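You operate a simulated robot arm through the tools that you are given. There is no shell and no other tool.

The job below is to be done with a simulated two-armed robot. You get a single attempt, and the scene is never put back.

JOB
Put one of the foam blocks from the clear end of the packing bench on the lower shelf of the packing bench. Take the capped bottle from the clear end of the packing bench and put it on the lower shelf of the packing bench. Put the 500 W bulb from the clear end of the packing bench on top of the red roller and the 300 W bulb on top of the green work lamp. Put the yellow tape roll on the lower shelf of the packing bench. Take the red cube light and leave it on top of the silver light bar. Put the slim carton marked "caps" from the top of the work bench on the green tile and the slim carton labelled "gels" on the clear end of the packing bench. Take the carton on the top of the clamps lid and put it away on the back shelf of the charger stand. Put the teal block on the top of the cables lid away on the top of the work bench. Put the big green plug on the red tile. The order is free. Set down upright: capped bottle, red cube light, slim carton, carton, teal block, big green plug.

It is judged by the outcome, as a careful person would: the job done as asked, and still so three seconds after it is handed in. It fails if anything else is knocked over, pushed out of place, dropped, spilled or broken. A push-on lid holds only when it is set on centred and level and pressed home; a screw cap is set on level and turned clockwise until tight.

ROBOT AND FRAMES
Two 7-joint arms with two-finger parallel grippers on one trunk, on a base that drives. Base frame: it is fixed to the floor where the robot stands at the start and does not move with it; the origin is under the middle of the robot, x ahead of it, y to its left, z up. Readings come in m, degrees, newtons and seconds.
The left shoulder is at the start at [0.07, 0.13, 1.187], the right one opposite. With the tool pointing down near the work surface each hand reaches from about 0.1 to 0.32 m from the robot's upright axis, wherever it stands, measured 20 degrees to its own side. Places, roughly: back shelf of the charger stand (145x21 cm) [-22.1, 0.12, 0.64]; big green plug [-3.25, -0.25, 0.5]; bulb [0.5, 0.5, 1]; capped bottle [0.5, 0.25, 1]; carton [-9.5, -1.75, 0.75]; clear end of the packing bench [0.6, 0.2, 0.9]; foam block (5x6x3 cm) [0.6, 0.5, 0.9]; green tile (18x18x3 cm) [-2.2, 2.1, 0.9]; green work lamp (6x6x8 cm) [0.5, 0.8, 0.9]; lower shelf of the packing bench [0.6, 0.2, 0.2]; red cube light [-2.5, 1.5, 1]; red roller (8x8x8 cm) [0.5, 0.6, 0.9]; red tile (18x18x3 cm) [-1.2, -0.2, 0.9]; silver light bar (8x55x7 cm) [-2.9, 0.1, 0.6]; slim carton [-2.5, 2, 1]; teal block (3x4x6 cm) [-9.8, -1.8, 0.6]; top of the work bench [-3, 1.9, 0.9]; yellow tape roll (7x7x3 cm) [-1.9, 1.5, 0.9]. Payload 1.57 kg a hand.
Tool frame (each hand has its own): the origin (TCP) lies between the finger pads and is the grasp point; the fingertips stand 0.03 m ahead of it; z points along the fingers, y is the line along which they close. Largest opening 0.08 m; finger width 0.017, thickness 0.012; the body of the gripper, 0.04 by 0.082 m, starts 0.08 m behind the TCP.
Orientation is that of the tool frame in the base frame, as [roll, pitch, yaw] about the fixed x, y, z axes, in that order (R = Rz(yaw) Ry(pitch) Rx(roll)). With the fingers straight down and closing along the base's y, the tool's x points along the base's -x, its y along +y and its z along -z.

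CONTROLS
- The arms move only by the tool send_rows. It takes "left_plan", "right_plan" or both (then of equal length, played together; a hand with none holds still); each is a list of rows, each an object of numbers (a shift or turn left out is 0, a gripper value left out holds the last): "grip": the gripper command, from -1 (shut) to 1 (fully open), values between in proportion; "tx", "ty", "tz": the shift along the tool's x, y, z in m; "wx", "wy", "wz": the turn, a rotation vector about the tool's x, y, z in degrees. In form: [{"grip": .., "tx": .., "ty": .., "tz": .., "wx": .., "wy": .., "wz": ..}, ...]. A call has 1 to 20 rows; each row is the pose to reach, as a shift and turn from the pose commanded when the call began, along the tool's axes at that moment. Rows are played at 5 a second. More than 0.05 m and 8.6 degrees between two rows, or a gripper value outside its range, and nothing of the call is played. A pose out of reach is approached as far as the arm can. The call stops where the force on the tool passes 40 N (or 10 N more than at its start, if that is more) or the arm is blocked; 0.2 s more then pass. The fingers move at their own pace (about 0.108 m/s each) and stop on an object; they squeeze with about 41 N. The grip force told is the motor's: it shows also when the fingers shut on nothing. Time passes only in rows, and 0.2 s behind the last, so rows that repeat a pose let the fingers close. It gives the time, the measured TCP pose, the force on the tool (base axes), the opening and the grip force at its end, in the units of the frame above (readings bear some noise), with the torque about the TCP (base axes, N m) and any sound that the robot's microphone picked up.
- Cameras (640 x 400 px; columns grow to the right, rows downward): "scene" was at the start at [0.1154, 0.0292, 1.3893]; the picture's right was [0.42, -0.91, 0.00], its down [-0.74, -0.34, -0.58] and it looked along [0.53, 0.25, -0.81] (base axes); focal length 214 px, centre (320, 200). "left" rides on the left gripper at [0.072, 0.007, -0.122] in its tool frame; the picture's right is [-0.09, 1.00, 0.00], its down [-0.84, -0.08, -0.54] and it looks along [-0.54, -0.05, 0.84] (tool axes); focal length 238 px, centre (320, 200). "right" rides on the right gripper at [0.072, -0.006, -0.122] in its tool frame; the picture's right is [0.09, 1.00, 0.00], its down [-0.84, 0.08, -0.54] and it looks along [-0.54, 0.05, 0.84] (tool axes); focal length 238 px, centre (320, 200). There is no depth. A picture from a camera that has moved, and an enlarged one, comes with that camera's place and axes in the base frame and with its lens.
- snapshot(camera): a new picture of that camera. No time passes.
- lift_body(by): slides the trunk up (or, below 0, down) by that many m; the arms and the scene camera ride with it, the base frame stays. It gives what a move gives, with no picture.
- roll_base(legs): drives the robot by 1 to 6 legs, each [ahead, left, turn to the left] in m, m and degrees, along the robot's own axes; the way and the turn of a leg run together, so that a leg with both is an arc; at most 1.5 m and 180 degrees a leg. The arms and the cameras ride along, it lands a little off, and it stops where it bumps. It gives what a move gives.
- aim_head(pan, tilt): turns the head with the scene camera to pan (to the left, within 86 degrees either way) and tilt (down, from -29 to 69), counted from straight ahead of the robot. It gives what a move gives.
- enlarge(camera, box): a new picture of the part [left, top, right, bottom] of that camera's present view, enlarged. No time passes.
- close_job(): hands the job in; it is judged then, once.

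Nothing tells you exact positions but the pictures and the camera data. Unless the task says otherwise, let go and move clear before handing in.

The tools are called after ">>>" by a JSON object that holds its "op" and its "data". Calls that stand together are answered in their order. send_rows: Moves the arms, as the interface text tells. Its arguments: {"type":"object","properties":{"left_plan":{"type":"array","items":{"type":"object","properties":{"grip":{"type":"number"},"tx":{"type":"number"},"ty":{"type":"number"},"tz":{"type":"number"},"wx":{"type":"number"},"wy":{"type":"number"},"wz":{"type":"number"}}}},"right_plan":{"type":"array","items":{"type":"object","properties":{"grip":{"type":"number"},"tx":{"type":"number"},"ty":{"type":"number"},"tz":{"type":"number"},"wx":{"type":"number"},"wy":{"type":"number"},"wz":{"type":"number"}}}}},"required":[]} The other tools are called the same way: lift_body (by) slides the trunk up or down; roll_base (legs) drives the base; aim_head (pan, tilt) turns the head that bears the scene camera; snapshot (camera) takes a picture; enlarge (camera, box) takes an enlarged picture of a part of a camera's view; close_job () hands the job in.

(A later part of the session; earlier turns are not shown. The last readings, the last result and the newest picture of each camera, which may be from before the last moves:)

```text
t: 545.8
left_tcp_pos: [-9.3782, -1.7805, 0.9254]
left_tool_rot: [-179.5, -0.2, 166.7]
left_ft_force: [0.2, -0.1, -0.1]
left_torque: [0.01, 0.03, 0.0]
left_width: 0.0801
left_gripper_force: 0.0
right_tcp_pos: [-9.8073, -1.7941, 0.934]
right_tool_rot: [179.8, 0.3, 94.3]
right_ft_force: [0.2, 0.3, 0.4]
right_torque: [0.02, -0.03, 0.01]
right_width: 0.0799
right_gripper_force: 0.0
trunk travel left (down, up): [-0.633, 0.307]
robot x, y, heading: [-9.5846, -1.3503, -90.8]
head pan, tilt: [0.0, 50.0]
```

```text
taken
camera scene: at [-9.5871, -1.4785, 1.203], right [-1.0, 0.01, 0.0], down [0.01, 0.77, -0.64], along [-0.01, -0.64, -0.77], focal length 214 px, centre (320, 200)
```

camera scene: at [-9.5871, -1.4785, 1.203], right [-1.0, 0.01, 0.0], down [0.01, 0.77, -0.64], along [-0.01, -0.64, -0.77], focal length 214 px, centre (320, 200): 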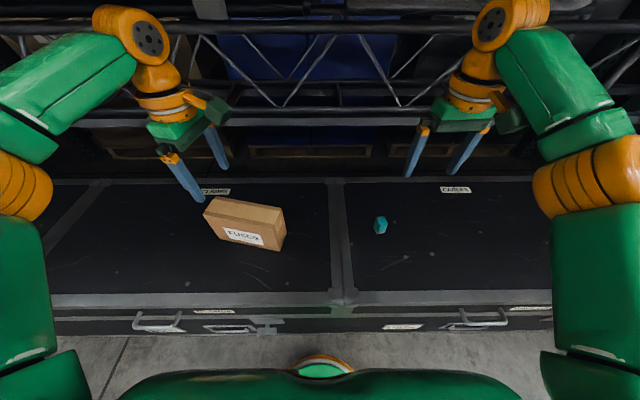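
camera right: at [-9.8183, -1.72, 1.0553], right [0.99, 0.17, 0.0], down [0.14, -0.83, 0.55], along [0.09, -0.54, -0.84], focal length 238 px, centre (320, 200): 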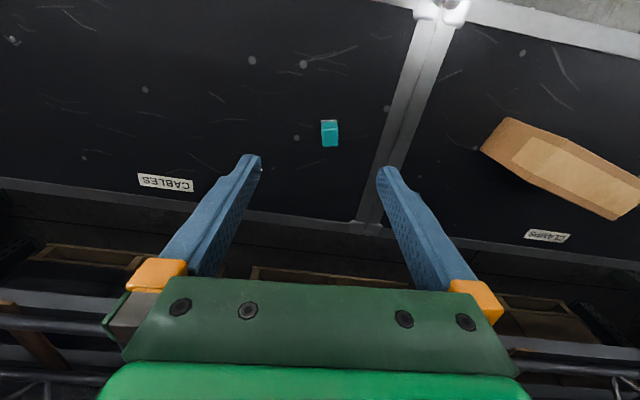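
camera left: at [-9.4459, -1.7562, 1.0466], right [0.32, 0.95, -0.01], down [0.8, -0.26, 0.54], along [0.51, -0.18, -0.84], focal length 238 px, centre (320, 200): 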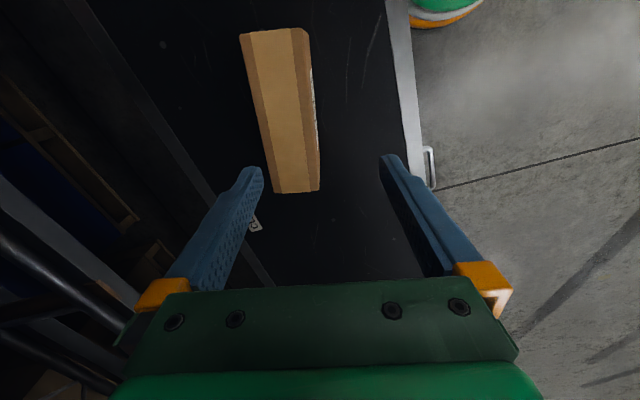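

>>> {"op": "roll_base", "data": {"legs": [[0.04, 0, 0.5]]}}

>>> {"op": "lift_body", "data": {"by": -0.1}}

>>> {"op": "send_rows", "data": {"left_plan": [{"tx": -0.004, "ty": -0.003}, {"tx": -0.004, "ty": -0.005}]}}

>>> {"op": "snapshot", "data": {"camera": "left"}}

>>> {"op": "snapshot", "data": {"camera": "right"}}

```text
t: 546.7
left_tcp_pos: [-9.3754, -1.8135, 0.9271]
left_tool_rot: [-179.2, -0.1, 167.3]
left_ft_force: [0.1, 0.5, 0.6]
left_torque: [-0.01, 0.02, 0.06]
left_width: 0.0802
left_gripper_force: 0.0
right_tcp_pos: [-9.8043, -1.8317, 0.9354]
right_tool_rot: [179.9, 0.5, 94.8]
right_ft_force: [-0.3, 1.1, 0.0]
right_torque: [-0.01, 0.02, -0.01]
right_width: 0.0801
right_gripper_force: 0.0
trunk travel left (down, up): [-0.633, 0.307]
robot x, y, heading: [-9.5842, -1.3879, -90.2]
head pan, tilt: [0.0, 50.0]
```

```text
t: 548.0
left_tcp_pos: [-9.3752, -1.8174, 0.826]
left_tool_rot: [-179.5, -0.1, 167.2]
left_ft_force: [-0.4, 0.3, -0.1]
left_torque: [0.01, 0.02, -0.02]
left_width: 0.0803
left_gripper_force: 0.1
right_tcp_pos: [-9.8044, -1.8333, 0.8338]
right_tool_rot: [179.9, 0.2, 94.7]
right_ft_force: [0.0, 0.4, -0.8]
right_torque: [-0.02, -0.03, -0.02]
right_width: 0.08
right_gripper_force: 0.0
trunk travel left (down, up): [-0.533, 0.407]
robot x, y, heading: [-9.5825, -1.3863, -90.1]
head pan, tilt: [0.0, 50.0]
```

```text
t: 548.6
left_tcp_pos: [-9.3719, -1.8213, 0.824]
left_tool_rot: [-179.4, -0.1, 167.2]
left_ft_force: [-0.1, -0.2, 0.0]
left_torque: [0.01, -0.01, 0.0]
left_width: 0.0799
left_gripper_force: 0.1
right_tcp_pos: [-9.8043, -1.8334, 0.8342]
right_tool_rot: [179.9, 0.3, 94.9]
right_ft_force: [-0.2, -0.1, -0.4]
right_torque: [0.01, -0.01, -0.04]
right_width: 0.08
right_gripper_force: 0.0
trunk travel left (down, up): [-0.533, 0.407]
robot x, y, heading: [-9.5841, -1.3905, -90.2]
head pan, tilt: [0.0, 50.0]
```

```text
taken
camera left: at [-9.4388, -1.7979, 0.9453], right [0.31, 0.95, -0.01], down [0.8, -0.26, 0.54], along [0.51, -0.18, -0.84], focal length 238 px, centre (320, 200)
```

left: 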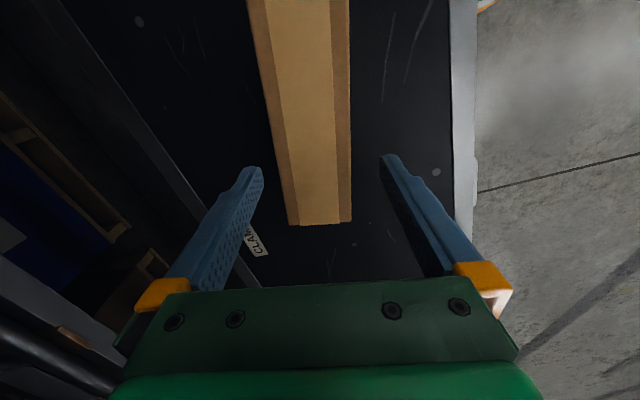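

```text
taken
camera right: at [-9.8154, -1.7614, 0.9554], right [0.98, 0.18, 0.0], down [0.15, -0.82, 0.55], along [0.1, -0.54, -0.84], focal length 238 px, centre (320, 200)
```

right: 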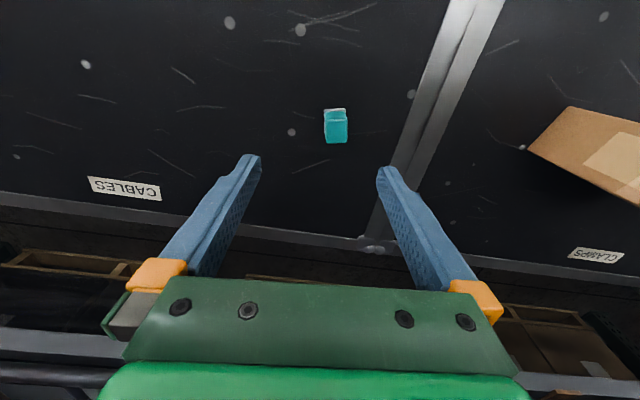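

Aligned; I'll shift 2.5 cm toward the carton's middle and descend.

>>> {"op": "send_rows", "data": {"left_plan": [{"tx": 0.025, "ty": -0.002}, {"tx": 0.025, "ty": -0.002, "tz": 0.03}, {"tx": 0.025, "ty": -0.002, "tz": 0.065}, {"tx": 0.025, "ty": -0.002, "tz": 0.1}, {"tx": 0.025, "ty": -0.002, "tz": 0.125}, {"tx": 0.025, "ty": -0.002, "tz": 0.125}]}}

>>> {"op": "snapshot", "data": {"camera": "left"}}

>>> {"op": "enlarge", "data": {"camera": "scene", "box": [120, 100, 340, 260]}}

```text
t: 550.0
left_tcp_pos: [-9.3974, -1.816, 0.7019]
left_tool_rot: [-179.3, -0.2, 167.2]
left_ft_force: [-0.9, -1.8, 1.2]
left_torque: [0.08, -0.08, -0.05]
left_width: 0.0801
left_gripper_force: 0.1
left hand out of reach, approached as far as the arm can: row 1, 5, 6
right_tcp_pos: [-9.8046, -1.8343, 0.8323]
right_tool_rot: [179.9, 0.3, 94.8]
right_ft_force: [-0.2, -0.4, -0.7]
right_torque: [-0.02, -0.01, -0.01]
right_width: 0.0799
right_gripper_force: 0.0
trunk travel left (down, up): [-0.533, 0.407]
robot x, y, heading: [-9.5807, -1.3887, -90.1]
head pan, tilt: [0.0, 50.0]
```

```text
taken
camera left: at [-9.4642, -1.7926, 0.8229], right [0.31, 0.95, -0.01], down [0.8, -0.26, 0.54], along [0.51, -0.18, -0.84], focal length 238 px, centre (320, 200)
```

left: 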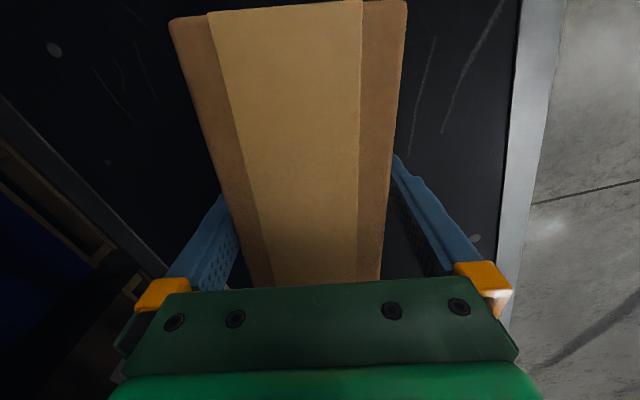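

```text
2.50 times, centred on (230, 180) of scene
camera zoom: at [-9.5868, -1.5187, 1.1028], right [-1.0, 0.0, 0.0], down [0.0, 0.77, -0.64], along [0.0, -0.64, -0.77], focal length 536 px, centre (545, 250)
```

zoom: 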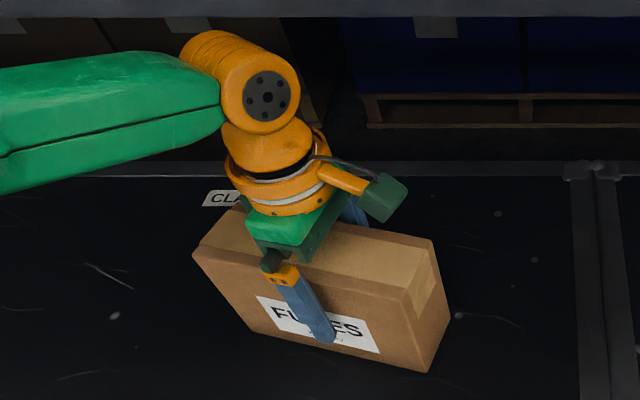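

>>> {"op": "send_rows", "data": {"left_plan": [{"grip": 0.8}, {"grip": 0.5}, {"grip": 0.2}, {"grip": -0.3}, {"grip": -1}, {"grip": -1}]}}

>>> {"op": "enlarge", "data": {"camera": "scene", "box": [120, 100, 340, 260]}}

```text
t: 551.4
left_tcp_pos: [-9.3953, -1.8164, 0.7015]
left_tool_rot: [-179.5, -0.2, 167.3]
left_ft_force: [-2.6, -0.1, 0.3]
left_torque: [0.2, 0.08, 0.06]
left_width: 0.0704
left_gripper_force: 40.8
right_tcp_pos: [-9.8045, -1.8352, 0.8342]
right_tool_rot: [179.8, 0.3, 94.8]
right_ft_force: [-0.8, 0.0, 0.1]
right_torque: [0.06, 0.0, 0.0]
right_width: 0.08
right_gripper_force: 0.0
trunk travel left (down, up): [-0.533, 0.407]
robot x, y, heading: [-9.5848, -1.392, -89.9]
head pan, tilt: [0.0, 50.0]
```

```text
2.50 times, centred on (230, 180) of scene
camera zoom: at [-9.5864, -1.5186, 1.1029], right [-1.0, 0.0, 0.0], down [0.0, 0.77, -0.64], along [0.0, -0.64, -0.77], focal length 536 px, centre (545, 250)
```

zoom: 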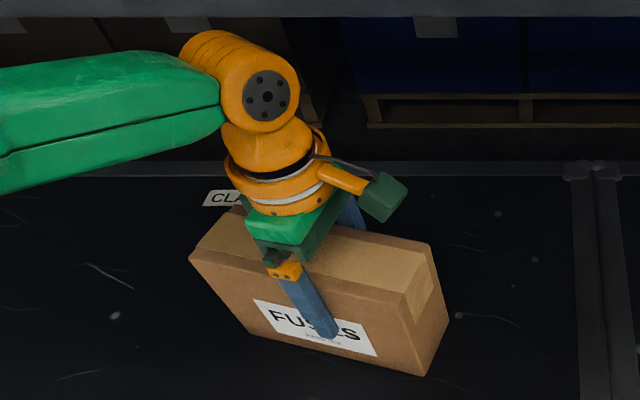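

Carton gripped (7 cm). Lift it clear, then use the right hand on the teal block.

>>> {"op": "send_rows", "data": {"left_plan": [{"tz": -0.03}, {"tz": -0.06}, {"tz": -0.1}, {"tz": -0.14}, {"tz": -0.14}]}}

>>> {"op": "snapshot", "data": {"camera": "scene"}}

```text
t: 552.6
left_tcp_pos: [-9.392, -1.8069, 0.8364]
left_tool_rot: [-179.6, -0.3, 167.4]
left_ft_force: [0.0, -0.5, -9.5]
left_torque: [0.02, 0.18, 0.02]
left_width: 0.0705
left_gripper_force: 41.0
left hand out of reach, approached as far as the arm can: row 4, 5
right_tcp_pos: [-9.8034, -1.8349, 0.8333]
right_tool_rot: [-179.9, 0.1, 94.7]
right_ft_force: [-0.3, -0.5, -0.6]
right_torque: [-0.02, 0.03, 0.0]
right_width: 0.0802
right_gripper_force: 0.1
trunk travel left (down, up): [-0.533, 0.407]
robot x, y, heading: [-9.5869, -1.3922, -90.1]
head pan, tilt: [0.0, 50.0]
```

```text
taken
camera scene: at [-9.5854, -1.5201, 1.1027], right [-1.0, 0.0, 0.0], down [0.0, 0.77, -0.64], along [0.0, -0.64, -0.77], focal length 214 px, centre (320, 200)
```

scene: 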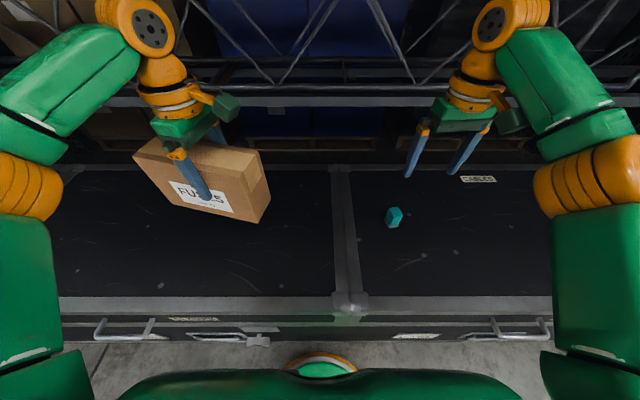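

>>> {"op": "lift_body", "data": {"by": -0.06}}

>>> {"op": "roll_base", "data": {"legs": [[0.02, 0, 0]]}}

>>> {"op": "enlarge", "data": {"camera": "right", "box": [260, 80, 420, 200]}}

```text
t: 553.6
left_tcp_pos: [-9.3934, -1.8084, 0.7771]
left_tool_rot: [-179.5, -0.2, 167.3]
left_ft_force: [0.9, -1.2, -8.1]
left_torque: [0.02, 0.13, -0.02]
left_width: 0.0705
left_gripper_force: 40.5
right_tcp_pos: [-9.8033, -1.8347, 0.7735]
right_tool_rot: [-180.0, 0.3, 94.7]
right_ft_force: [-0.2, 0.2, -0.2]
right_torque: [-0.01, 0.05, -0.01]
right_width: 0.0798
right_gripper_force: 0.1
trunk travel left (down, up): [-0.473, 0.467]
robot x, y, heading: [-9.5867, -1.3897, -90.3]
head pan, tilt: [0.0, 50.0]
```

```text
t: 554.4
left_tcp_pos: [-9.3925, -1.8282, 0.7759]
left_tool_rot: [-179.6, -0.2, 167.1]
left_ft_force: [-0.1, 1.0, -9.1]
left_torque: [0.05, 0.14, -0.03]
left_width: 0.0703
left_gripper_force: 41.4
right_tcp_pos: [-9.8031, -1.8551, 0.7737]
right_tool_rot: [180.0, 0.3, 94.8]
right_ft_force: [0.1, -0.1, 0.2]
right_torque: [-0.01, 0.01, -0.02]
right_width: 0.0801
right_gripper_force: 0.1
trunk travel left (down, up): [-0.473, 0.467]
robot x, y, heading: [-9.5828, -1.4114, -90.4]
head pan, tilt: [0.0, 50.0]
```

```text
3.33 times, centred on (340, 140) of right
camera zoom: at [-9.8147, -1.7827, 0.8951], right [0.98, 0.18, 0.0], down [0.15, -0.83, 0.55], along [0.1, -0.54, -0.84], focal length 794 px, centre (253, 400)
```

zoom: 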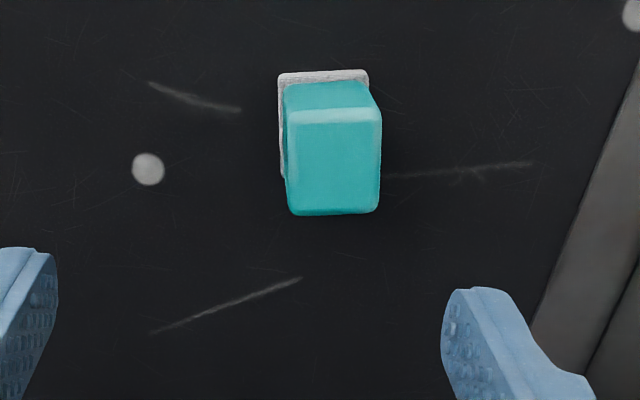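

>>> {"op": "send_rows", "data": {"right_plan": [{"tx": 0.0119, "ty": 0.0226, "wz": -5}, {"tx": 0.0119, "ty": 0.0226, "wz": -10}, {"tx": 0.0119, "ty": 0.0226, "tz": 0.03, "wz": -10}, {"tx": 0.0119, "ty": 0.0226, "tz": 0.06, "wz": -10}, {"tx": 0.0119, "ty": 0.0226, "tz": 0.06, "wz": -10}]}}

>>> {"op": "snapshot", "data": {"camera": "right"}}

```text
t: 555.6
left_tcp_pos: [-9.3933, -1.8277, 0.7755]
left_tool_rot: [-179.5, -0.3, 167.3]
left_ft_force: [-0.1, 0.0, -8.5]
left_torque: [0.04, 0.15, -0.01]
left_width: 0.0708
left_gripper_force: 40.8
right_tcp_pos: [-9.7834, -1.8415, 0.7142]
right_tool_rot: [-179.9, 0.3, 104.8]
right_ft_force: [-0.4, 0.1, 0.5]
right_torque: [0.01, 0.02, -0.02]
right_width: 0.08
right_gripper_force: 0.0
trunk travel left (down, up): [-0.473, 0.467]
robot x, y, heading: [-9.5834, -1.4097, -89.9]
head pan, tilt: [0.0, 50.0]
```

```text
taken
camera right: at [-9.8057, -1.7728, 0.8359], right [0.94, 0.34, 0.0], down [0.29, -0.79, 0.55], along [0.19, -0.51, -0.84], focal length 238 px, centre (320, 200)
```

right: 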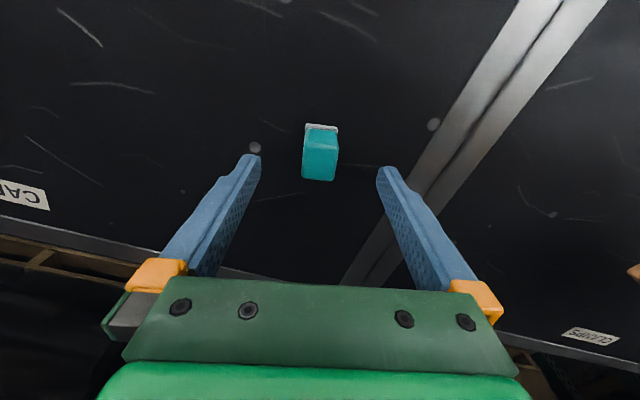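

>>> {"op": "send_rows", "data": {"right_plan": [{"tz": 0.02}, {"tz": 0.04}, {"tz": 0.058}, {"tz": 0.058}, {"tz": 0.058, "grip": 0.2}, {"tz": 0.058, "grip": -0.5}, {"tz": 0.058, "grip": -1}, {"tz": 0.058, "grip": -1}, {"tz": 0.058, "grip": -1}]}}

>>> {"op": "snapshot", "data": {"camera": "right"}}

```text
t: 557.6
left_tcp_pos: [-9.3937, -1.8284, 0.7766]
left_tool_rot: [-179.5, -0.2, 167.3]
left_ft_force: [-0.8, -0.2, -9.5]
left_torque: [0.06, 0.16, -0.04]
left_width: 0.0703
left_gripper_force: 41.1
right_tcp_pos: [-9.7818, -1.845, 0.6547]
right_tool_rot: [-180.0, 0.3, 104.8]
right_ft_force: [-0.4, -0.4, -0.1]
right_torque: [0.01, 0.04, 0.01]
right_width: 0.027
right_gripper_force: 37.7
trunk travel left (down, up): [-0.473, 0.467]
robot x, y, heading: [-9.5871, -1.4076, -89.8]
head pan, tilt: [0.0, 50.0]
```

```text
taken
camera right: at [-9.806, -1.7753, 0.7761], right [0.94, 0.34, 0.0], down [0.29, -0.79, 0.54], along [0.19, -0.51, -0.84], focal length 238 px, centre (320, 200)
```

right: 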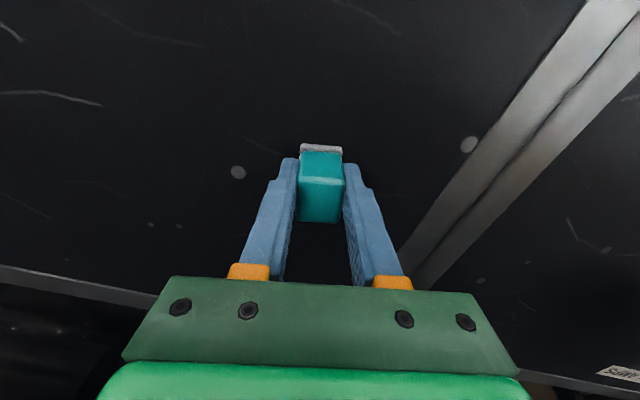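

Teal block gripped. Lift, back away, raise the trunk for travel.

>>> {"op": "send_rows", "data": {"right_plan": [{"tz": -0.03}, {"tz": -0.06}, {"tz": -0.1}, {"tz": -0.13}]}}

>>> {"op": "roll_base", "data": {"legs": [[-0.6, 0, 0]]}}

>>> {"op": "lift_body", "data": {"by": 0.25}}

>>> {"op": "snapshot", "data": {"camera": "scene"}}

>>> {"op": "snapshot", "data": {"camera": "right"}}

```text
t: 558.6
left_tcp_pos: [-9.3922, -1.8271, 0.7758]
left_tool_rot: [-179.5, -0.2, 167.3]
left_ft_force: [0.0, 0.5, -10.0]
left_torque: [0.04, 0.14, 0.04]
left_width: 0.0705
left_gripper_force: 40.7
right_tcp_pos: [-9.7822, -1.8413, 0.7874]
right_tool_rot: [-180.0, 0.3, 104.8]
right_ft_force: [0.0, 0.5, -0.3]
right_torque: [-0.02, -0.02, 0.0]
right_width: 0.027
right_gripper_force: 37.8
trunk travel left (down, up): [-0.473, 0.467]
robot x, y, heading: [-9.5889, -1.4085, -90.1]
head pan, tilt: [0.0, 50.0]
```

```text
t: 562.0
left_tcp_pos: [-9.3914, -1.2337, 0.7762]
left_tool_rot: [-179.6, -0.2, 167.2]
left_ft_force: [-0.3, 0.1, -9.9]
left_torque: [0.06, 0.14, 0.01]
left_width: 0.0704
left_gripper_force: 41.3
right_tcp_pos: [-9.7821, -1.2479, 0.7858]
right_tool_rot: [180.0, 0.1, 104.7]
right_ft_force: [-0.6, -0.3, -0.6]
right_torque: [0.01, -0.01, -0.04]
right_width: 0.0268
right_gripper_force: 37.8
trunk travel left (down, up): [-0.473, 0.467]
robot x, y, heading: [-9.5838, -0.8146, -90.6]
head pan, tilt: [0.0, 50.0]
```

```text
t: 564.6
left_tcp_pos: [-9.3906, -1.2358, 1.0254]
left_tool_rot: [-179.4, -0.2, 167.2]
left_ft_force: [-0.9, 0.1, -8.4]
left_torque: [0.04, 0.16, 0.03]
left_width: 0.0702
left_gripper_force: 40.8
right_tcp_pos: [-9.7822, -1.2477, 1.0367]
right_tool_rot: [179.9, 0.2, 104.7]
right_ft_force: [-0.1, 0.7, 0.3]
right_torque: [-0.03, -0.01, 0.01]
right_width: 0.0272
right_gripper_force: 37.6
trunk travel left (down, up): [-0.723, 0.217]
robot x, y, heading: [-9.5866, -0.8164, -90.3]
head pan, tilt: [0.0, 50.0]
```

```text
taken
camera scene: at [-9.5841, -0.9464, 1.2927], right [-1.0, 0.0, 0.0], down [0.0, 0.77, -0.64], along [0.0, -0.64, -0.77], focal length 214 px, centre (320, 200)
```

scene: 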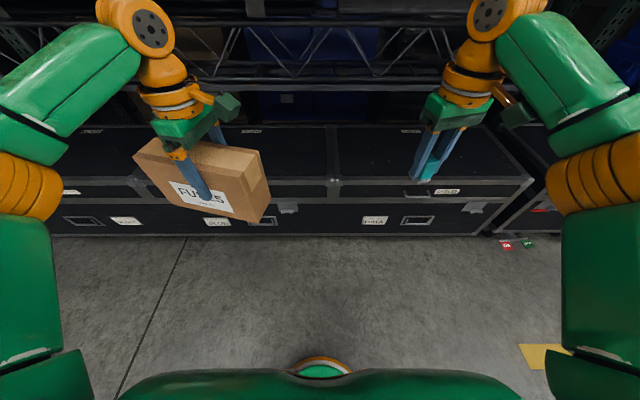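

```text
taken
camera right: at [-9.8054, -1.1791, 1.1584], right [0.94, 0.34, 0.0], down [0.29, -0.79, 0.54], along [0.19, -0.51, -0.84], focal length 238 px, centre (320, 200)
```

right: 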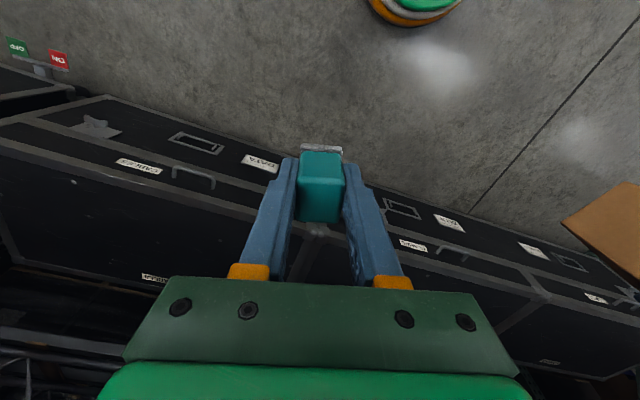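

Both held. Back into the aisle, turn west, and drive toward the charger stand.

>>> {"op": "roll_base", "data": {"legs": [[-1.1, 0, 0], [0, 0, -90]]}}

>>> {"op": "aim_head", "data": {"pan": 0, "tilt": 8}}

>>> {"op": "snapshot", "data": {"camera": "scene"}}

>>> {"op": "enlarge", "data": {"camera": "scene", "box": [240, 120, 400, 220]}}

```text
t: 574.1
left_tcp_pos: [-9.9895, 0.1122, 1.025]
left_tool_rot: [-179.5, -0.2, 75.2]
left_ft_force: [0.4, 0.6, -9.0]
left_torque: [0.18, -0.02, 0.02]
left_width: 0.0703
left_gripper_force: 41.7
right_tcp_pos: [-9.9902, 0.5026, 1.0357]
right_tool_rot: [180.0, 0.1, 12.7]
right_ft_force: [-0.6, -0.5, -1.0]
right_torque: [0.0, 0.0, -0.02]
right_width: 0.0272
right_gripper_force: 37.6
trunk travel left (down, up): [-0.723, 0.217]
robot x, y, heading: [-9.5639, 0.2893, 177.7]
head pan, tilt: [0.0, 50.0]
```

```text
t: 575.2
left_tcp_pos: [-9.9914, 0.1137, 1.0252]
left_tool_rot: [-179.5, -0.2, 75.2]
left_ft_force: [0.0, -0.2, -8.0]
left_torque: [0.15, -0.06, 0.01]
left_width: 0.0702
left_gripper_force: 40.7
right_tcp_pos: [-9.9904, 0.5026, 1.0365]
right_tool_rot: [180.0, 0.2, 12.8]
right_ft_force: [0.0, -1.3, -1.2]
right_torque: [0.0, -0.02, 0.02]
right_width: 0.0268
right_gripper_force: 37.5
trunk travel left (down, up): [-0.723, 0.217]
robot x, y, heading: [-9.5677, 0.294, 177.9]
head pan, tilt: [0.0, 8.0]
```

```text
taken
camera scene: at [-9.7105, 0.2931, 1.3577], right [0.04, 1.0, 0.0], down [0.14, 0.0, -0.99], along [-0.99, 0.04, -0.14], focal length 214 px, centre (320, 200)
```

scene: 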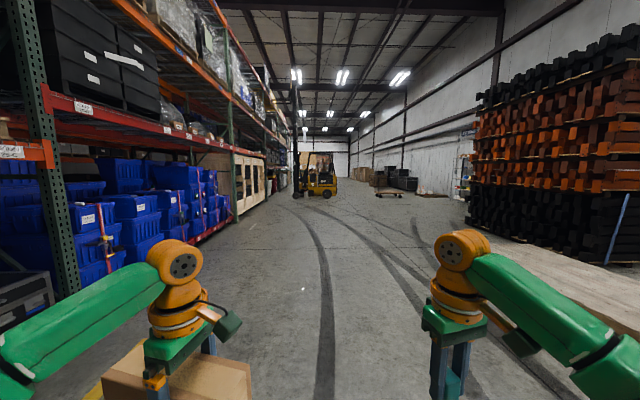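

```text
4.00 times, centred on (320, 170) of scene
camera zoom: at [-9.7105, 0.2931, 1.3577], right [0.04, 1.0, 0.0], down [0.14, 0.0, -0.99], along [-0.99, 0.04, -0.14], focal length 858 px, centre (320, 320)
```

zoom: 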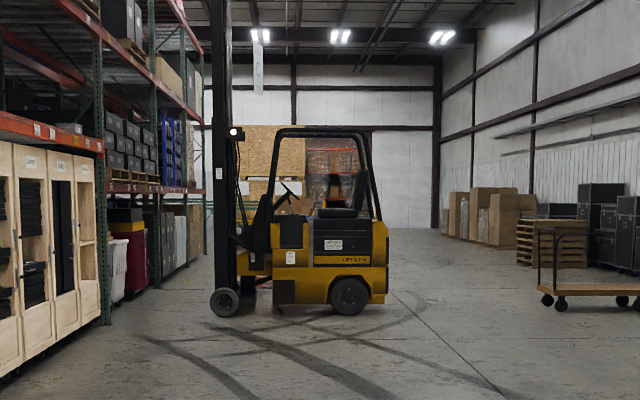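

The forklift blocks the direct way at x ≈ −20; the stand is behind it. I'll drive on and pass it on the north side.

>>> {"op": "roll_base", "data": {"legs": [[1.5, 0, 0], [1.5, 0, 0], [1.5, 0, 0], [1.5, 0, 0], [1.0, -1.1, 0], [0.6, -0.7, 0]]}}

>>> {"op": "snapshot", "data": {"camera": "scene"}}

```text
t: 614.9
left_tcp_pos: [-17.4954, 2.2616, 1.0254]
left_tool_rot: [-179.6, -0.2, 76.3]
left_ft_force: [-0.5, 1.0, -9.1]
left_torque: [0.16, -0.06, 0.0]
left_width: 0.0699
left_gripper_force: 41.0
right_tcp_pos: [-17.5023, 2.6523, 1.0361]
right_tool_rot: [179.9, 0.3, 13.9]
right_ft_force: [0.6, 0.0, -0.7]
right_torque: [0.0, 0.02, -0.02]
right_width: 0.0271
right_gripper_force: 37.7
trunk travel left (down, up): [-0.723, 0.217]
robot x, y, heading: [-17.0729, 2.4476, 179.0]
head pan, tilt: [0.0, 8.0]
```

```text
taken
camera scene: at [-17.2184, 2.4484, 1.3579], right [0.02, 1.0, 0.0], down [0.14, 0.0, -0.99], along [-0.99, 0.02, -0.14], focal length 214 px, centre (320, 200)
```

scene: 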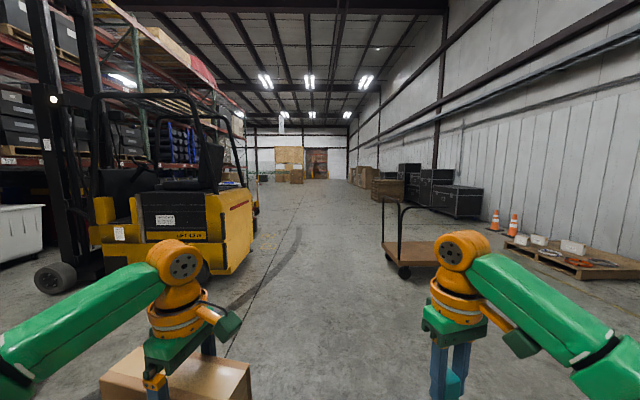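

>>> {"op": "roll_base", "data": {"legs": [[1.5, 0, 0], [1.5, 0, 0], [1.5, 0, 0], [0.5, 0, 0]]}}

>>> {"op": "aim_head", "data": {"pan": 60, "tilt": 15}}

>>> {"op": "snapshot", "data": {"camera": "scene"}}

>>> {"op": "aim_head", "data": {"pan": 86, "tilt": 25}}

>>> {"op": "snapshot", "data": {"camera": "scene"}}

```text
t: 639.2
left_tcp_pos: [-22.5482, 2.2268, 1.0258]
left_tool_rot: [-179.4, -0.1, 75.5]
left_ft_force: [-0.6, -0.2, -9.5]
left_torque: [0.16, -0.02, -0.01]
left_width: 0.0702
left_gripper_force: 41.1
right_tcp_pos: [-22.5489, 2.6186, 1.0373]
right_tool_rot: [180.0, 0.2, 13.0]
right_ft_force: [-0.3, -0.4, -0.4]
right_torque: [0.0, 0.01, 0.01]
right_width: 0.0272
right_gripper_force: 37.7
trunk travel left (down, up): [-0.723, 0.217]
robot x, y, heading: [-22.1263, 2.4064, 178.3]
head pan, tilt: [0.0, 8.0]
```

```text
t: 640.5
left_tcp_pos: [-22.5491, 2.227, 1.0263]
left_tool_rot: [-179.7, -0.2, 75.4]
left_ft_force: [0.5, -0.2, -9.3]
left_torque: [0.16, -0.05, -0.01]
left_width: 0.0701
left_gripper_force: 40.4
right_tcp_pos: [-22.5506, 2.6173, 1.0366]
right_tool_rot: [-180.0, 0.1, 12.8]
right_ft_force: [-0.2, -0.2, -0.7]
right_torque: [-0.01, 0.02, 0.0]
right_width: 0.027
right_gripper_force: 37.8
trunk travel left (down, up): [-0.723, 0.217]
robot x, y, heading: [-22.1195, 2.4054, 178.0]
head pan, tilt: [60.0, 15.0]
```

```text
taken
camera scene: at [-22.2265, 2.3265, 1.3464], right [-0.85, 0.53, 0.0], down [0.14, 0.22, -0.97], along [-0.51, -0.82, -0.26], focal length 214 px, centre (320, 200)
```

scene: 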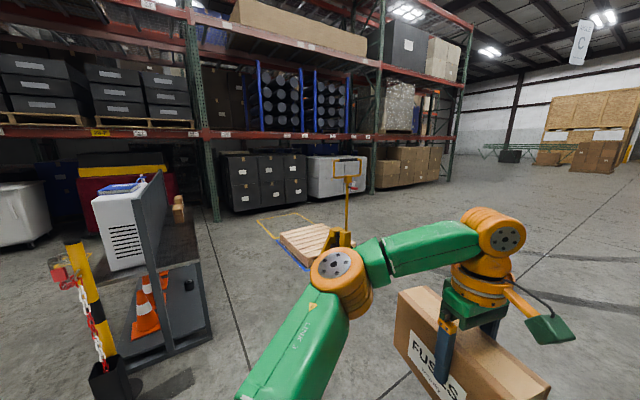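

```text
t: 641.4
left_tcp_pos: [-22.5488, 2.2269, 1.0257]
left_tool_rot: [-179.6, -0.1, 75.4]
left_ft_force: [-0.7, -1.2, -8.7]
left_torque: [0.15, -0.06, 0.02]
left_width: 0.07
left_gripper_force: 40.6
right_tcp_pos: [-22.5501, 2.6175, 1.0355]
right_tool_rot: [-180.0, 0.1, 13.0]
right_ft_force: [0.0, 0.7, -0.7]
right_torque: [-0.03, 0.0, 0.02]
right_width: 0.0272
right_gripper_force: 37.9
trunk travel left (down, up): [-0.723, 0.217]
robot x, y, heading: [-22.1252, 2.4045, 177.8]
head pan, tilt: [85.9, 25.0]
```

```text
taken
camera scene: at [-22.1866, 2.3142, 1.3303], right [-0.99, 0.1, 0.0], down [0.05, 0.42, -0.91], along [-0.09, -0.9, -0.42], focal length 214 px, centre (320, 200)
```

scene: 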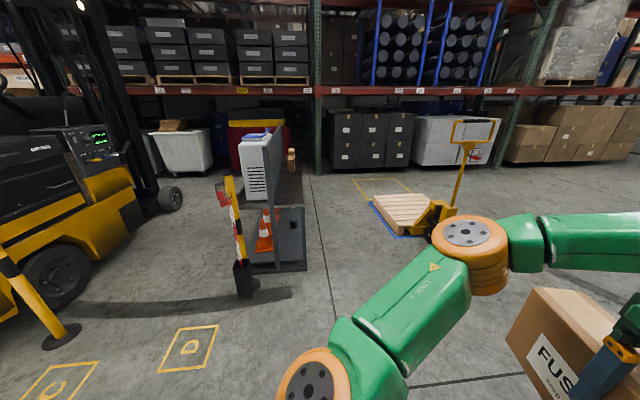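

>>> {"op": "enlarge", "data": {"camera": "scene", "box": [210, 110, 350, 290]}}

>>> {"op": "aim_head", "data": {"pan": 70, "tilt": 25}}

>>> {"op": "enlarge", "data": {"camera": "scene", "box": [100, 110, 300, 300]}}

```text
2.22 times, centred on (280, 200) of scene
camera zoom: at [-22.1866, 2.3142, 1.3303], right [-0.99, 0.1, 0.0], down [0.05, 0.42, -0.91], along [-0.09, -0.9, -0.42], focal length 477 px, centre (409, 200)
```

zoom: 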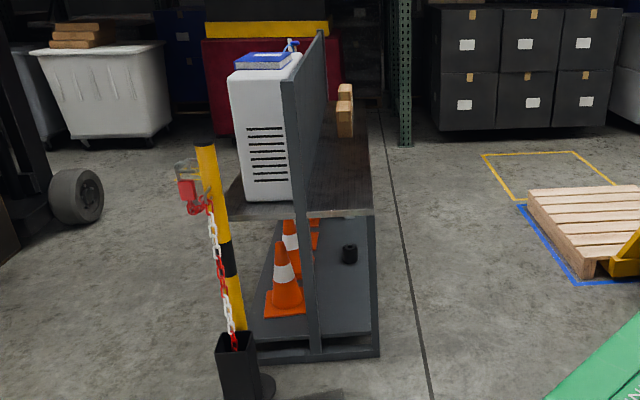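

```text
t: 642.2
left_tcp_pos: [-22.5483, 2.2265, 1.0254]
left_tool_rot: [-179.6, -0.2, 75.4]
left_ft_force: [0.1, 1.0, -8.3]
left_torque: [0.16, -0.04, 0.02]
left_width: 0.0698
left_gripper_force: 40.9
right_tcp_pos: [-22.5511, 2.6172, 1.0357]
right_tool_rot: [179.9, 0.2, 12.9]
right_ft_force: [-0.1, 0.3, -0.3]
right_torque: [0.01, 0.01, 0.02]
right_width: 0.0269
right_gripper_force: 37.4
trunk travel left (down, up): [-0.723, 0.217]
robot x, y, heading: [-22.1265, 2.4101, 178.0]
head pan, tilt: [70.0, 25.0]
```

```text
2.11 times, centred on (200, 205) of scene
camera zoom: at [-22.2112, 2.3202, 1.3302], right [-0.93, 0.37, 0.0], down [0.16, 0.39, -0.91], along [-0.34, -0.84, -0.42], focal length 452 px, centre (573, 190)
```

zoom: 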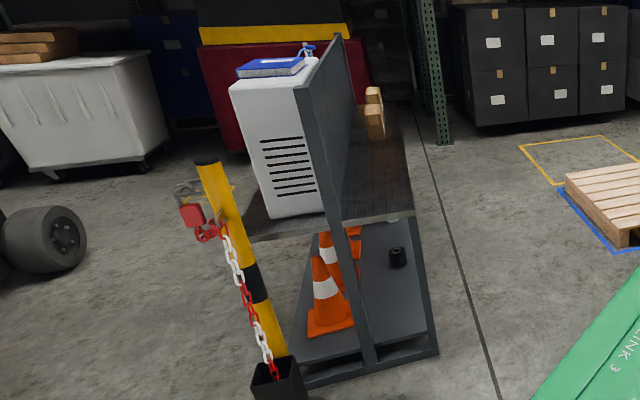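

The back shelf is on the stand's west side, z ≈ 0.64, with free space at its north end. I'll turn to face east, then slide south along the stand's west side.

>>> {"op": "roll_base", "data": {"legs": [[0, 0, 180], [-0.5, 0, 0]]}}

>>> {"op": "aim_head", "data": {"pan": -50, "tilt": 25}}

>>> {"op": "snapshot", "data": {"camera": "scene"}}

```text
t: 652.3
left_tcp_pos: [-22.1813, 2.6069, 1.0252]
left_tool_rot: [-179.6, -0.2, -107.3]
left_ft_force: [-0.6, 0.2, -8.3]
left_torque: [-0.13, 0.11, 0.02]
left_width: 0.07
left_gripper_force: 41.2
right_tcp_pos: [-22.1991, 2.2186, 1.0351]
right_tool_rot: [-180.0, 0.1, -169.8]
right_ft_force: [0.2, 0.7, -1.6]
right_torque: [0.04, -0.01, -0.01]
right_width: 0.0271
right_gripper_force: 37.8
trunk travel left (down, up): [-0.723, 0.217]
robot x, y, heading: [-22.6158, 2.4489, -4.9]
head pan, tilt: [70.0, 25.0]
```

```text
t: 654.3
left_tcp_pos: [-22.182, 2.6072, 1.0251]
left_tool_rot: [-179.7, -0.2, -107.3]
left_ft_force: [-0.9, -0.4, -9.3]
left_torque: [-0.19, 0.05, -0.02]
left_width: 0.0701
left_gripper_force: 41.4
right_tcp_pos: [-22.1994, 2.2181, 1.0374]
right_tool_rot: [-180.0, 0.2, -169.8]
right_ft_force: [0.1, 0.0, 0.2]
right_torque: [-0.01, 0.02, -0.02]
right_width: 0.0269
right_gripper_force: 37.6
trunk travel left (down, up): [-0.723, 0.217]
robot x, y, heading: [-22.6178, 2.4505, -4.7]
head pan, tilt: [-50.0, 25.0]
```

```text
taken
camera scene: at [-22.5105, 2.369, 1.3303], right [-0.82, -0.58, 0.0], down [-0.25, 0.34, -0.91], along [0.52, -0.74, -0.42], focal length 214 px, centre (320, 200)
```

scene: 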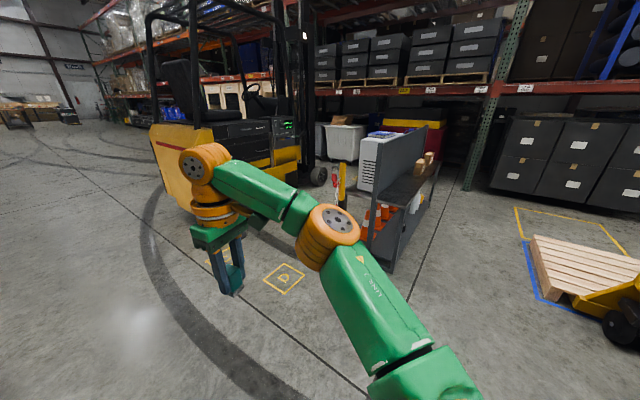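

>>> {"op": "roll_base", "data": {"legs": [[0, 0, 4.8], [0, -1.4, 0]]}}

>>> {"op": "aim_head", "data": {"pan": -20, "tilt": 40}}

>>> {"op": "snapshot", "data": {"camera": "scene"}}

```text
t: 661.7
left_tcp_pos: [-22.1898, 1.2699, 1.0254]
left_tool_rot: [-179.6, -0.4, -102.3]
left_ft_force: [0.5, -0.1, -8.9]
left_torque: [-0.13, 0.07, 0.0]
left_width: 0.0699
left_gripper_force: 41.2
right_tcp_pos: [-22.1724, 0.8795, 1.0365]
right_tool_rot: [179.9, 0.2, -164.7]
right_ft_force: [-0.4, 0.3, -0.1]
right_torque: [0.01, -0.03, -0.04]
right_width: 0.027
right_gripper_force: 37.5
trunk travel left (down, up): [-0.723, 0.217]
robot x, y, heading: [-22.6095, 1.0743, 0.4]
head pan, tilt: [-50.0, 25.0]
```

```text
t: 662.6
left_tcp_pos: [-22.1903, 1.27, 1.0248]
left_tool_rot: [-179.5, -0.2, -102.4]
left_ft_force: [0.8, -0.1, -8.1]
left_torque: [-0.17, 0.05, 0.0]
left_width: 0.0699
left_gripper_force: 40.8
right_tcp_pos: [-22.1751, 0.8789, 1.0367]
right_tool_rot: [-180.0, 0.2, -164.6]
right_ft_force: [-0.2, 0.4, -0.4]
right_torque: [-0.02, 0.02, 0.03]
right_width: 0.0272
right_gripper_force: 37.7
trunk travel left (down, up): [-0.723, 0.217]
robot x, y, heading: [-22.6087, 1.0736, 0.5]
head pan, tilt: [-20.0, 40.0]
```

```text
taken
camera scene: at [-22.4767, 1.0441, 1.307], right [-0.34, -0.94, 0.0], down [-0.61, 0.22, -0.77], along [0.72, -0.26, -0.64], focal length 214 px, centre (320, 200)
```

scene: 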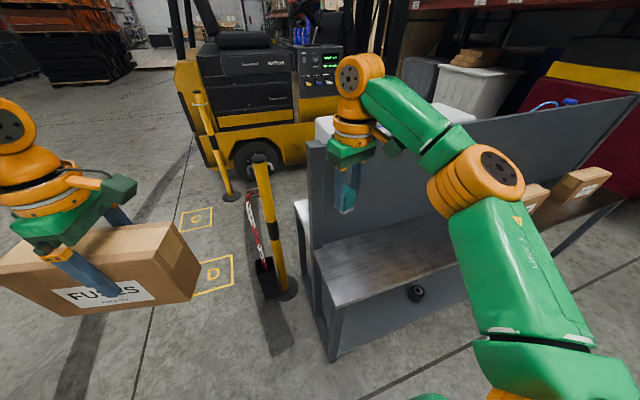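

>>> {"op": "roll_base", "data": {"legs": [[0, -0.62, -0.5]]}}

>>> {"op": "send_rows", "data": {"left_plan": [{"wz": -6}, {"wz": -12}, {"wz": -12}]}}

>>> {"op": "lift_body", "data": {"by": -0.15}}

>>> {"op": "aim_head", "data": {"pan": 20, "tilt": 45}}

>>> {"op": "snapshot", "data": {"camera": "scene"}}

>>> {"op": "snapshot", "data": {"camera": "left"}}

```text
t: 666.1
left_tcp_pos: [-22.1877, 0.652, 1.0261]
left_tool_rot: [-179.5, -0.3, -102.3]
left_ft_force: [0.3, 0.5, -8.1]
left_torque: [-0.17, 0.03, 0.0]
left_width: 0.0698
left_gripper_force: 40.7
right_tcp_pos: [-22.1717, 0.2605, 1.0363]
right_tool_rot: [-179.9, 0.2, -164.9]
right_ft_force: [0.0, 0.3, -0.7]
right_torque: [0.0, -0.01, -0.03]
right_width: 0.0272
right_gripper_force: 38.0
trunk travel left (down, up): [-0.723, 0.217]
robot x, y, heading: [-22.6054, 0.4557, 0.2]
head pan, tilt: [-20.0, 40.0]
```

```text
t: 666.9
left_tcp_pos: [-22.1868, 0.6497, 1.0255]
left_tool_rot: [-179.6, -0.4, -90.4]
left_ft_force: [-0.1, 0.8, -8.6]
left_torque: [-0.19, 0.0, -0.01]
left_width: 0.0697
left_gripper_force: 41.1
right_tcp_pos: [-22.171, 0.2593, 1.0365]
right_tool_rot: [-180.0, 0.2, -164.8]
right_ft_force: [-0.6, -0.4, -0.8]
right_torque: [0.0, -0.01, 0.02]
right_width: 0.0271
right_gripper_force: 38.2
trunk travel left (down, up): [-0.723, 0.217]
robot x, y, heading: [-22.608, 0.4531, 0.5]
head pan, tilt: [-20.0, 40.0]
```

```text
t: 668.6
left_tcp_pos: [-22.1881, 0.6507, 0.875]
left_tool_rot: [-179.6, -0.3, -90.4]
left_ft_force: [0.5, 0.1, -8.5]
left_torque: [-0.17, -0.02, -0.02]
left_width: 0.07
left_gripper_force: 40.5
right_tcp_pos: [-22.1718, 0.2607, 0.886]
right_tool_rot: [-179.9, 0.2, -164.9]
right_ft_force: [-0.3, -0.3, -0.5]
right_torque: [-0.01, 0.05, 0.01]
right_width: 0.0274
right_gripper_force: 37.7
trunk travel left (down, up): [-0.573, 0.367]
robot x, y, heading: [-22.6062, 0.4516, 0.1]
head pan, tilt: [-20.0, 40.0]
```

```text
t: 669.7
left_tcp_pos: [-22.1874, 0.6503, 0.8746]
left_tool_rot: [-179.6, -0.3, -90.5]
left_ft_force: [0.0, -0.7, -8.8]
left_torque: [-0.16, 0.03, 0.03]
left_width: 0.07
left_gripper_force: 40.8
right_tcp_pos: [-22.1723, 0.2599, 0.8861]
right_tool_rot: [-180.0, 0.2, -164.9]
right_ft_force: [-1.1, -0.3, -0.6]
right_torque: [-0.01, 0.03, 0.01]
right_width: 0.0273
right_gripper_force: 37.8
trunk travel left (down, up): [-0.573, 0.367]
robot x, y, heading: [-22.6065, 0.452, 0.1]
head pan, tilt: [20.0, 45.0]
```

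```text
taken
camera scene: at [-22.4776, 0.4828, 1.1496], right [0.34, -0.94, 0.0], down [-0.67, -0.24, -0.71], along [0.66, 0.24, -0.71], focal length 214 px, centre (320, 200)
```

scene: 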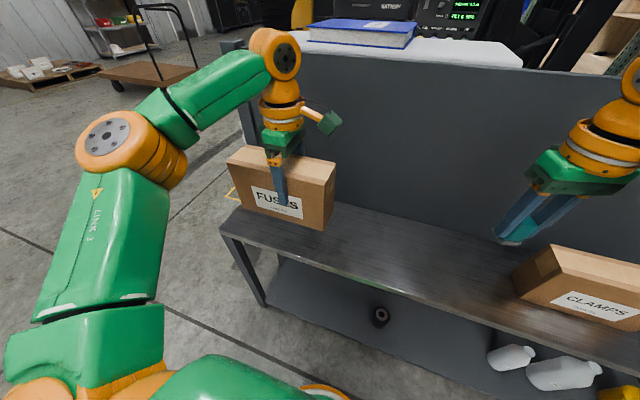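

```text
taken
camera left: at [-22.1949, 0.5793, 0.9967], right [-0.99, 0.1, -0.01], down [0.08, 0.84, 0.54], along [0.06, 0.53, -0.84], focal length 238 px, centre (320, 200)
```

left: 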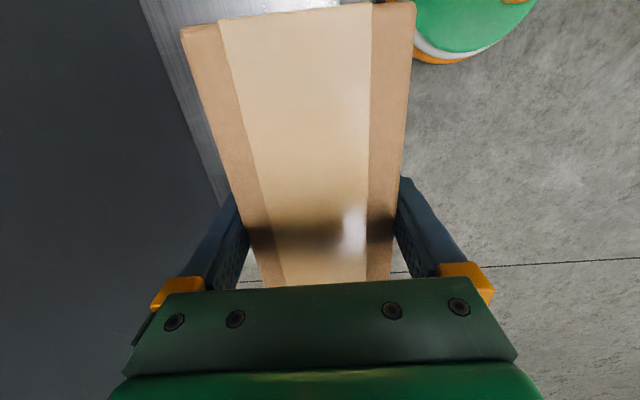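

A CLAMPS carton stands further along the shelf, so I'll raise and retract the right hand first, then move the base in 8 cm and lower the FUSES carton.

>>> {"op": "send_rows", "data": {"right_plan": [{"tx": 0.02, "tz": -0.03}, {"tx": 0.04, "tz": -0.06}, {"tx": 0.06, "tz": -0.1}, {"tx": 0.09, "tz": -0.14}, {"tx": 0.1, "tz": -0.16}]}}

>>> {"op": "roll_base", "data": {"legs": [[0.075, 0, 0]]}}

>>> {"op": "lift_body", "data": {"by": -0.1}}

>>> {"op": "snapshot", "data": {"camera": "scene"}}

>>> {"op": "snapshot", "data": {"camera": "left"}}

```text
t: 670.9
left_tcp_pos: [-22.1872, 0.6504, 0.8746]
left_tool_rot: [-179.7, -0.3, -90.4]
left_ft_force: [-0.4, -0.5, -8.6]
left_torque: [-0.19, 0.03, 0.02]
left_width: 0.0702
left_gripper_force: 41.0
right_tcp_pos: [-22.264, 0.2496, 1.018]
right_tool_rot: [180.0, 0.3, -164.8]
right_ft_force: [-0.8, -0.1, -0.9]
right_torque: [-0.03, 0.03, 0.02]
right_width: 0.0269
right_gripper_force: 38.0
right hand out of reach, approached as far as the arm can: row 4, 5
trunk travel left (down, up): [-0.573, 0.367]
robot x, y, heading: [-22.6038, 0.4551, 0.3]
head pan, tilt: [20.0, 45.0]
```

```text
t: 671.9
left_tcp_pos: [-22.1149, 0.651, 0.8757]
left_tool_rot: [-179.5, -0.3, -90.4]
left_ft_force: [0.2, -0.6, -9.3]
left_torque: [-0.14, 0.04, 0.01]
left_width: 0.0701
left_gripper_force: 40.6
right_tcp_pos: [-22.1897, 0.2498, 1.0186]
right_tool_rot: [-180.0, 0.3, -164.8]
right_ft_force: [0.2, -0.5, -1.0]
right_torque: [0.01, 0.0, 0.0]
right_width: 0.0268
right_gripper_force: 38.0
trunk travel left (down, up): [-0.573, 0.367]
robot x, y, heading: [-22.5297, 0.4556, 0.0]
head pan, tilt: [20.0, 45.0]
```

```text
t: 673.3
left_tcp_pos: [-22.1136, 0.6506, 0.7759]
left_tool_rot: [-179.6, -0.3, -90.4]
left_ft_force: [0.5, -0.3, -9.3]
left_torque: [-0.18, 0.01, 0.0]
left_width: 0.0697
left_gripper_force: 40.8
right_tcp_pos: [-22.1896, 0.2495, 0.9184]
right_tool_rot: [-180.0, 0.4, -164.7]
right_ft_force: [0.5, 0.0, -0.5]
right_torque: [0.02, 0.01, -0.01]
right_width: 0.0272
right_gripper_force: 37.8
trunk travel left (down, up): [-0.473, 0.467]
robot x, y, heading: [-22.5332, 0.4537, 0.4]
head pan, tilt: [20.0, 45.0]
```

```text
taken
camera scene: at [-22.4033, 0.4831, 1.0497], right [0.35, -0.94, 0.0], down [-0.66, -0.25, -0.71], along [0.66, 0.24, -0.71], focal length 214 px, centre (320, 200)
```

scene: 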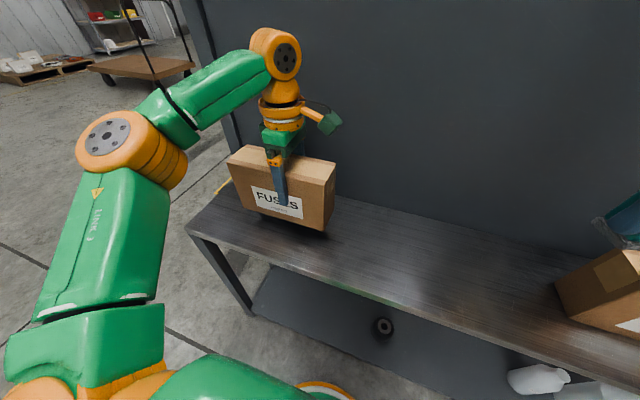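

```text
taken
camera left: at [-22.1205, 0.5797, 0.8968], right [-0.99, 0.1, -0.01], down [0.08, 0.84, 0.54], along [0.06, 0.53, -0.84], focal length 238 px, centre (320, 200)
```

left: 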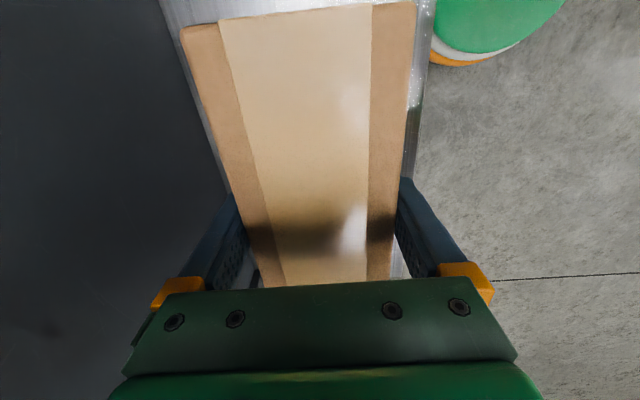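

>>> {"op": "send_rows", "data": {"left_plan": [{"tz": 0.012}, {"tz": 0.024}, {"tz": 0.034}, {"tz": 0.034}]}}

>>> {"op": "enlarge", "data": {"camera": "scene", "box": [170, 100, 390, 270]}}

```text
t: 674.3
left_tcp_pos: [-22.1131, 0.6495, 0.7419]
left_tool_rot: [-179.6, -0.3, -90.3]
left_ft_force: [0.2, 0.1, -9.3]
left_torque: [-0.15, -0.03, -0.01]
left_width: 0.07
left_gripper_force: 40.5
right_tcp_pos: [-22.189, 0.2492, 0.9197]
right_tool_rot: [-179.9, 0.4, -164.8]
right_ft_force: [-1.2, -0.2, 0.0]
right_torque: [0.0, -0.02, -0.01]
right_width: 0.0269
right_gripper_force: 37.3
trunk travel left (down, up): [-0.473, 0.467]
robot x, y, heading: [-22.5301, 0.4515, 0.4]
head pan, tilt: [20.0, 45.0]
```

```text
2.35 times, centred on (280, 185) of scene
camera zoom: at [-22.4031, 0.483, 1.0496], right [0.35, -0.94, 0.0], down [-0.66, -0.25, -0.71], along [0.66, 0.24, -0.71], focal length 505 px, centre (414, 235)
```

zoom: 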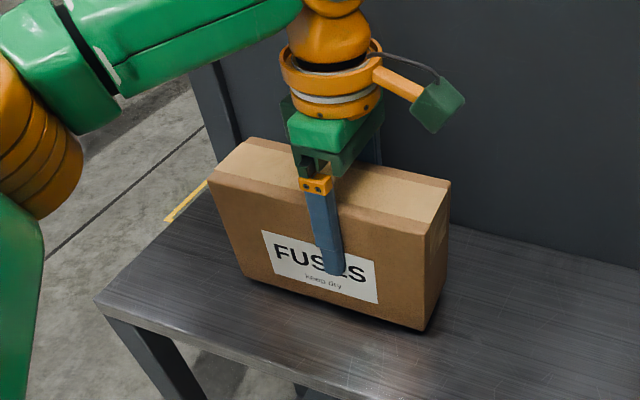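

>>> {"op": "send_rows", "data": {"left_plan": [{"tz": 0.002}, {"tz": 0.004}, {"tz": 0.006}, {"tz": 0.008}, {"tz": 0.008}]}}

```text
t: 675.5
left_tcp_pos: [-22.1126, 0.6498, 0.7338]
left_tool_rot: [-179.5, -0.3, -90.3]
left_ft_force: [0.7, 0.9, -2.8]
left_torque: [0.47, 0.15, -0.02]
left_width: 0.07
left_gripper_force: 40.7
right_tcp_pos: [-22.1898, 0.2495, 0.9195]
right_tool_rot: [180.0, 0.4, -164.8]
right_ft_force: [0.5, -0.4, 0.3]
right_torque: [0.0, 0.0, 0.01]
right_width: 0.0272
right_gripper_force: 37.6
trunk travel left (down, up): [-0.473, 0.467]
robot x, y, heading: [-22.533, 0.4587, -0.0]
head pan, tilt: [20.0, 45.0]
```

>>> {"op": "send_rows", "data": {"left_plan": [{"tz": 0.001}, {"tz": 0.002}, {"tz": 0.002}]}}

>>> {"op": "enlarge", "data": {"camera": "scene", "box": [170, 100, 390, 270]}}

```text
t: 676.3
left_tcp_pos: [-22.1134, 0.6487, 0.7328]
left_tool_rot: [-179.5, -0.2, -90.3]
left_ft_force: [3.3, 0.5, 7.1]
left_torque: [1.59, 0.19, -0.43]
left_width: 0.0701
left_gripper_force: 41.1
right_tcp_pos: [-22.1915, 0.2485, 0.9185]
right_tool_rot: [179.9, 0.4, -164.8]
right_ft_force: [-0.4, 0.2, 0.1]
right_torque: [-0.02, -0.02, 0.02]
right_width: 0.027
right_gripper_force: 37.8
trunk travel left (down, up): [-0.473, 0.467]
robot x, y, heading: [-22.5324, 0.4573, 0.3]
head pan, tilt: [20.0, 45.0]
```

```text
2.35 times, centred on (280, 185) of scene
camera zoom: at [-22.4048, 0.4808, 1.05], right [0.35, -0.94, 0.0], down [-0.66, -0.24, -0.71], along [0.66, 0.25, -0.71], focal length 505 px, centre (414, 235)
```

zoom: 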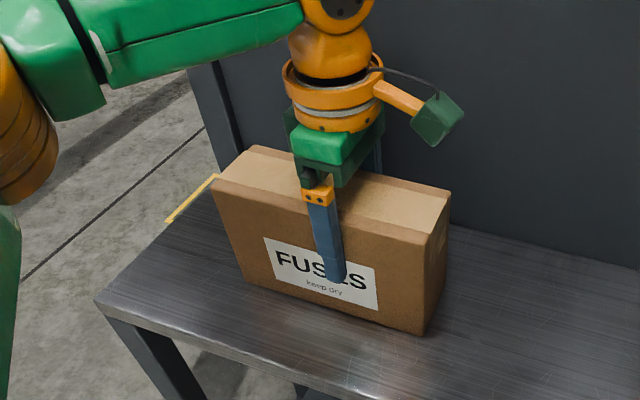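

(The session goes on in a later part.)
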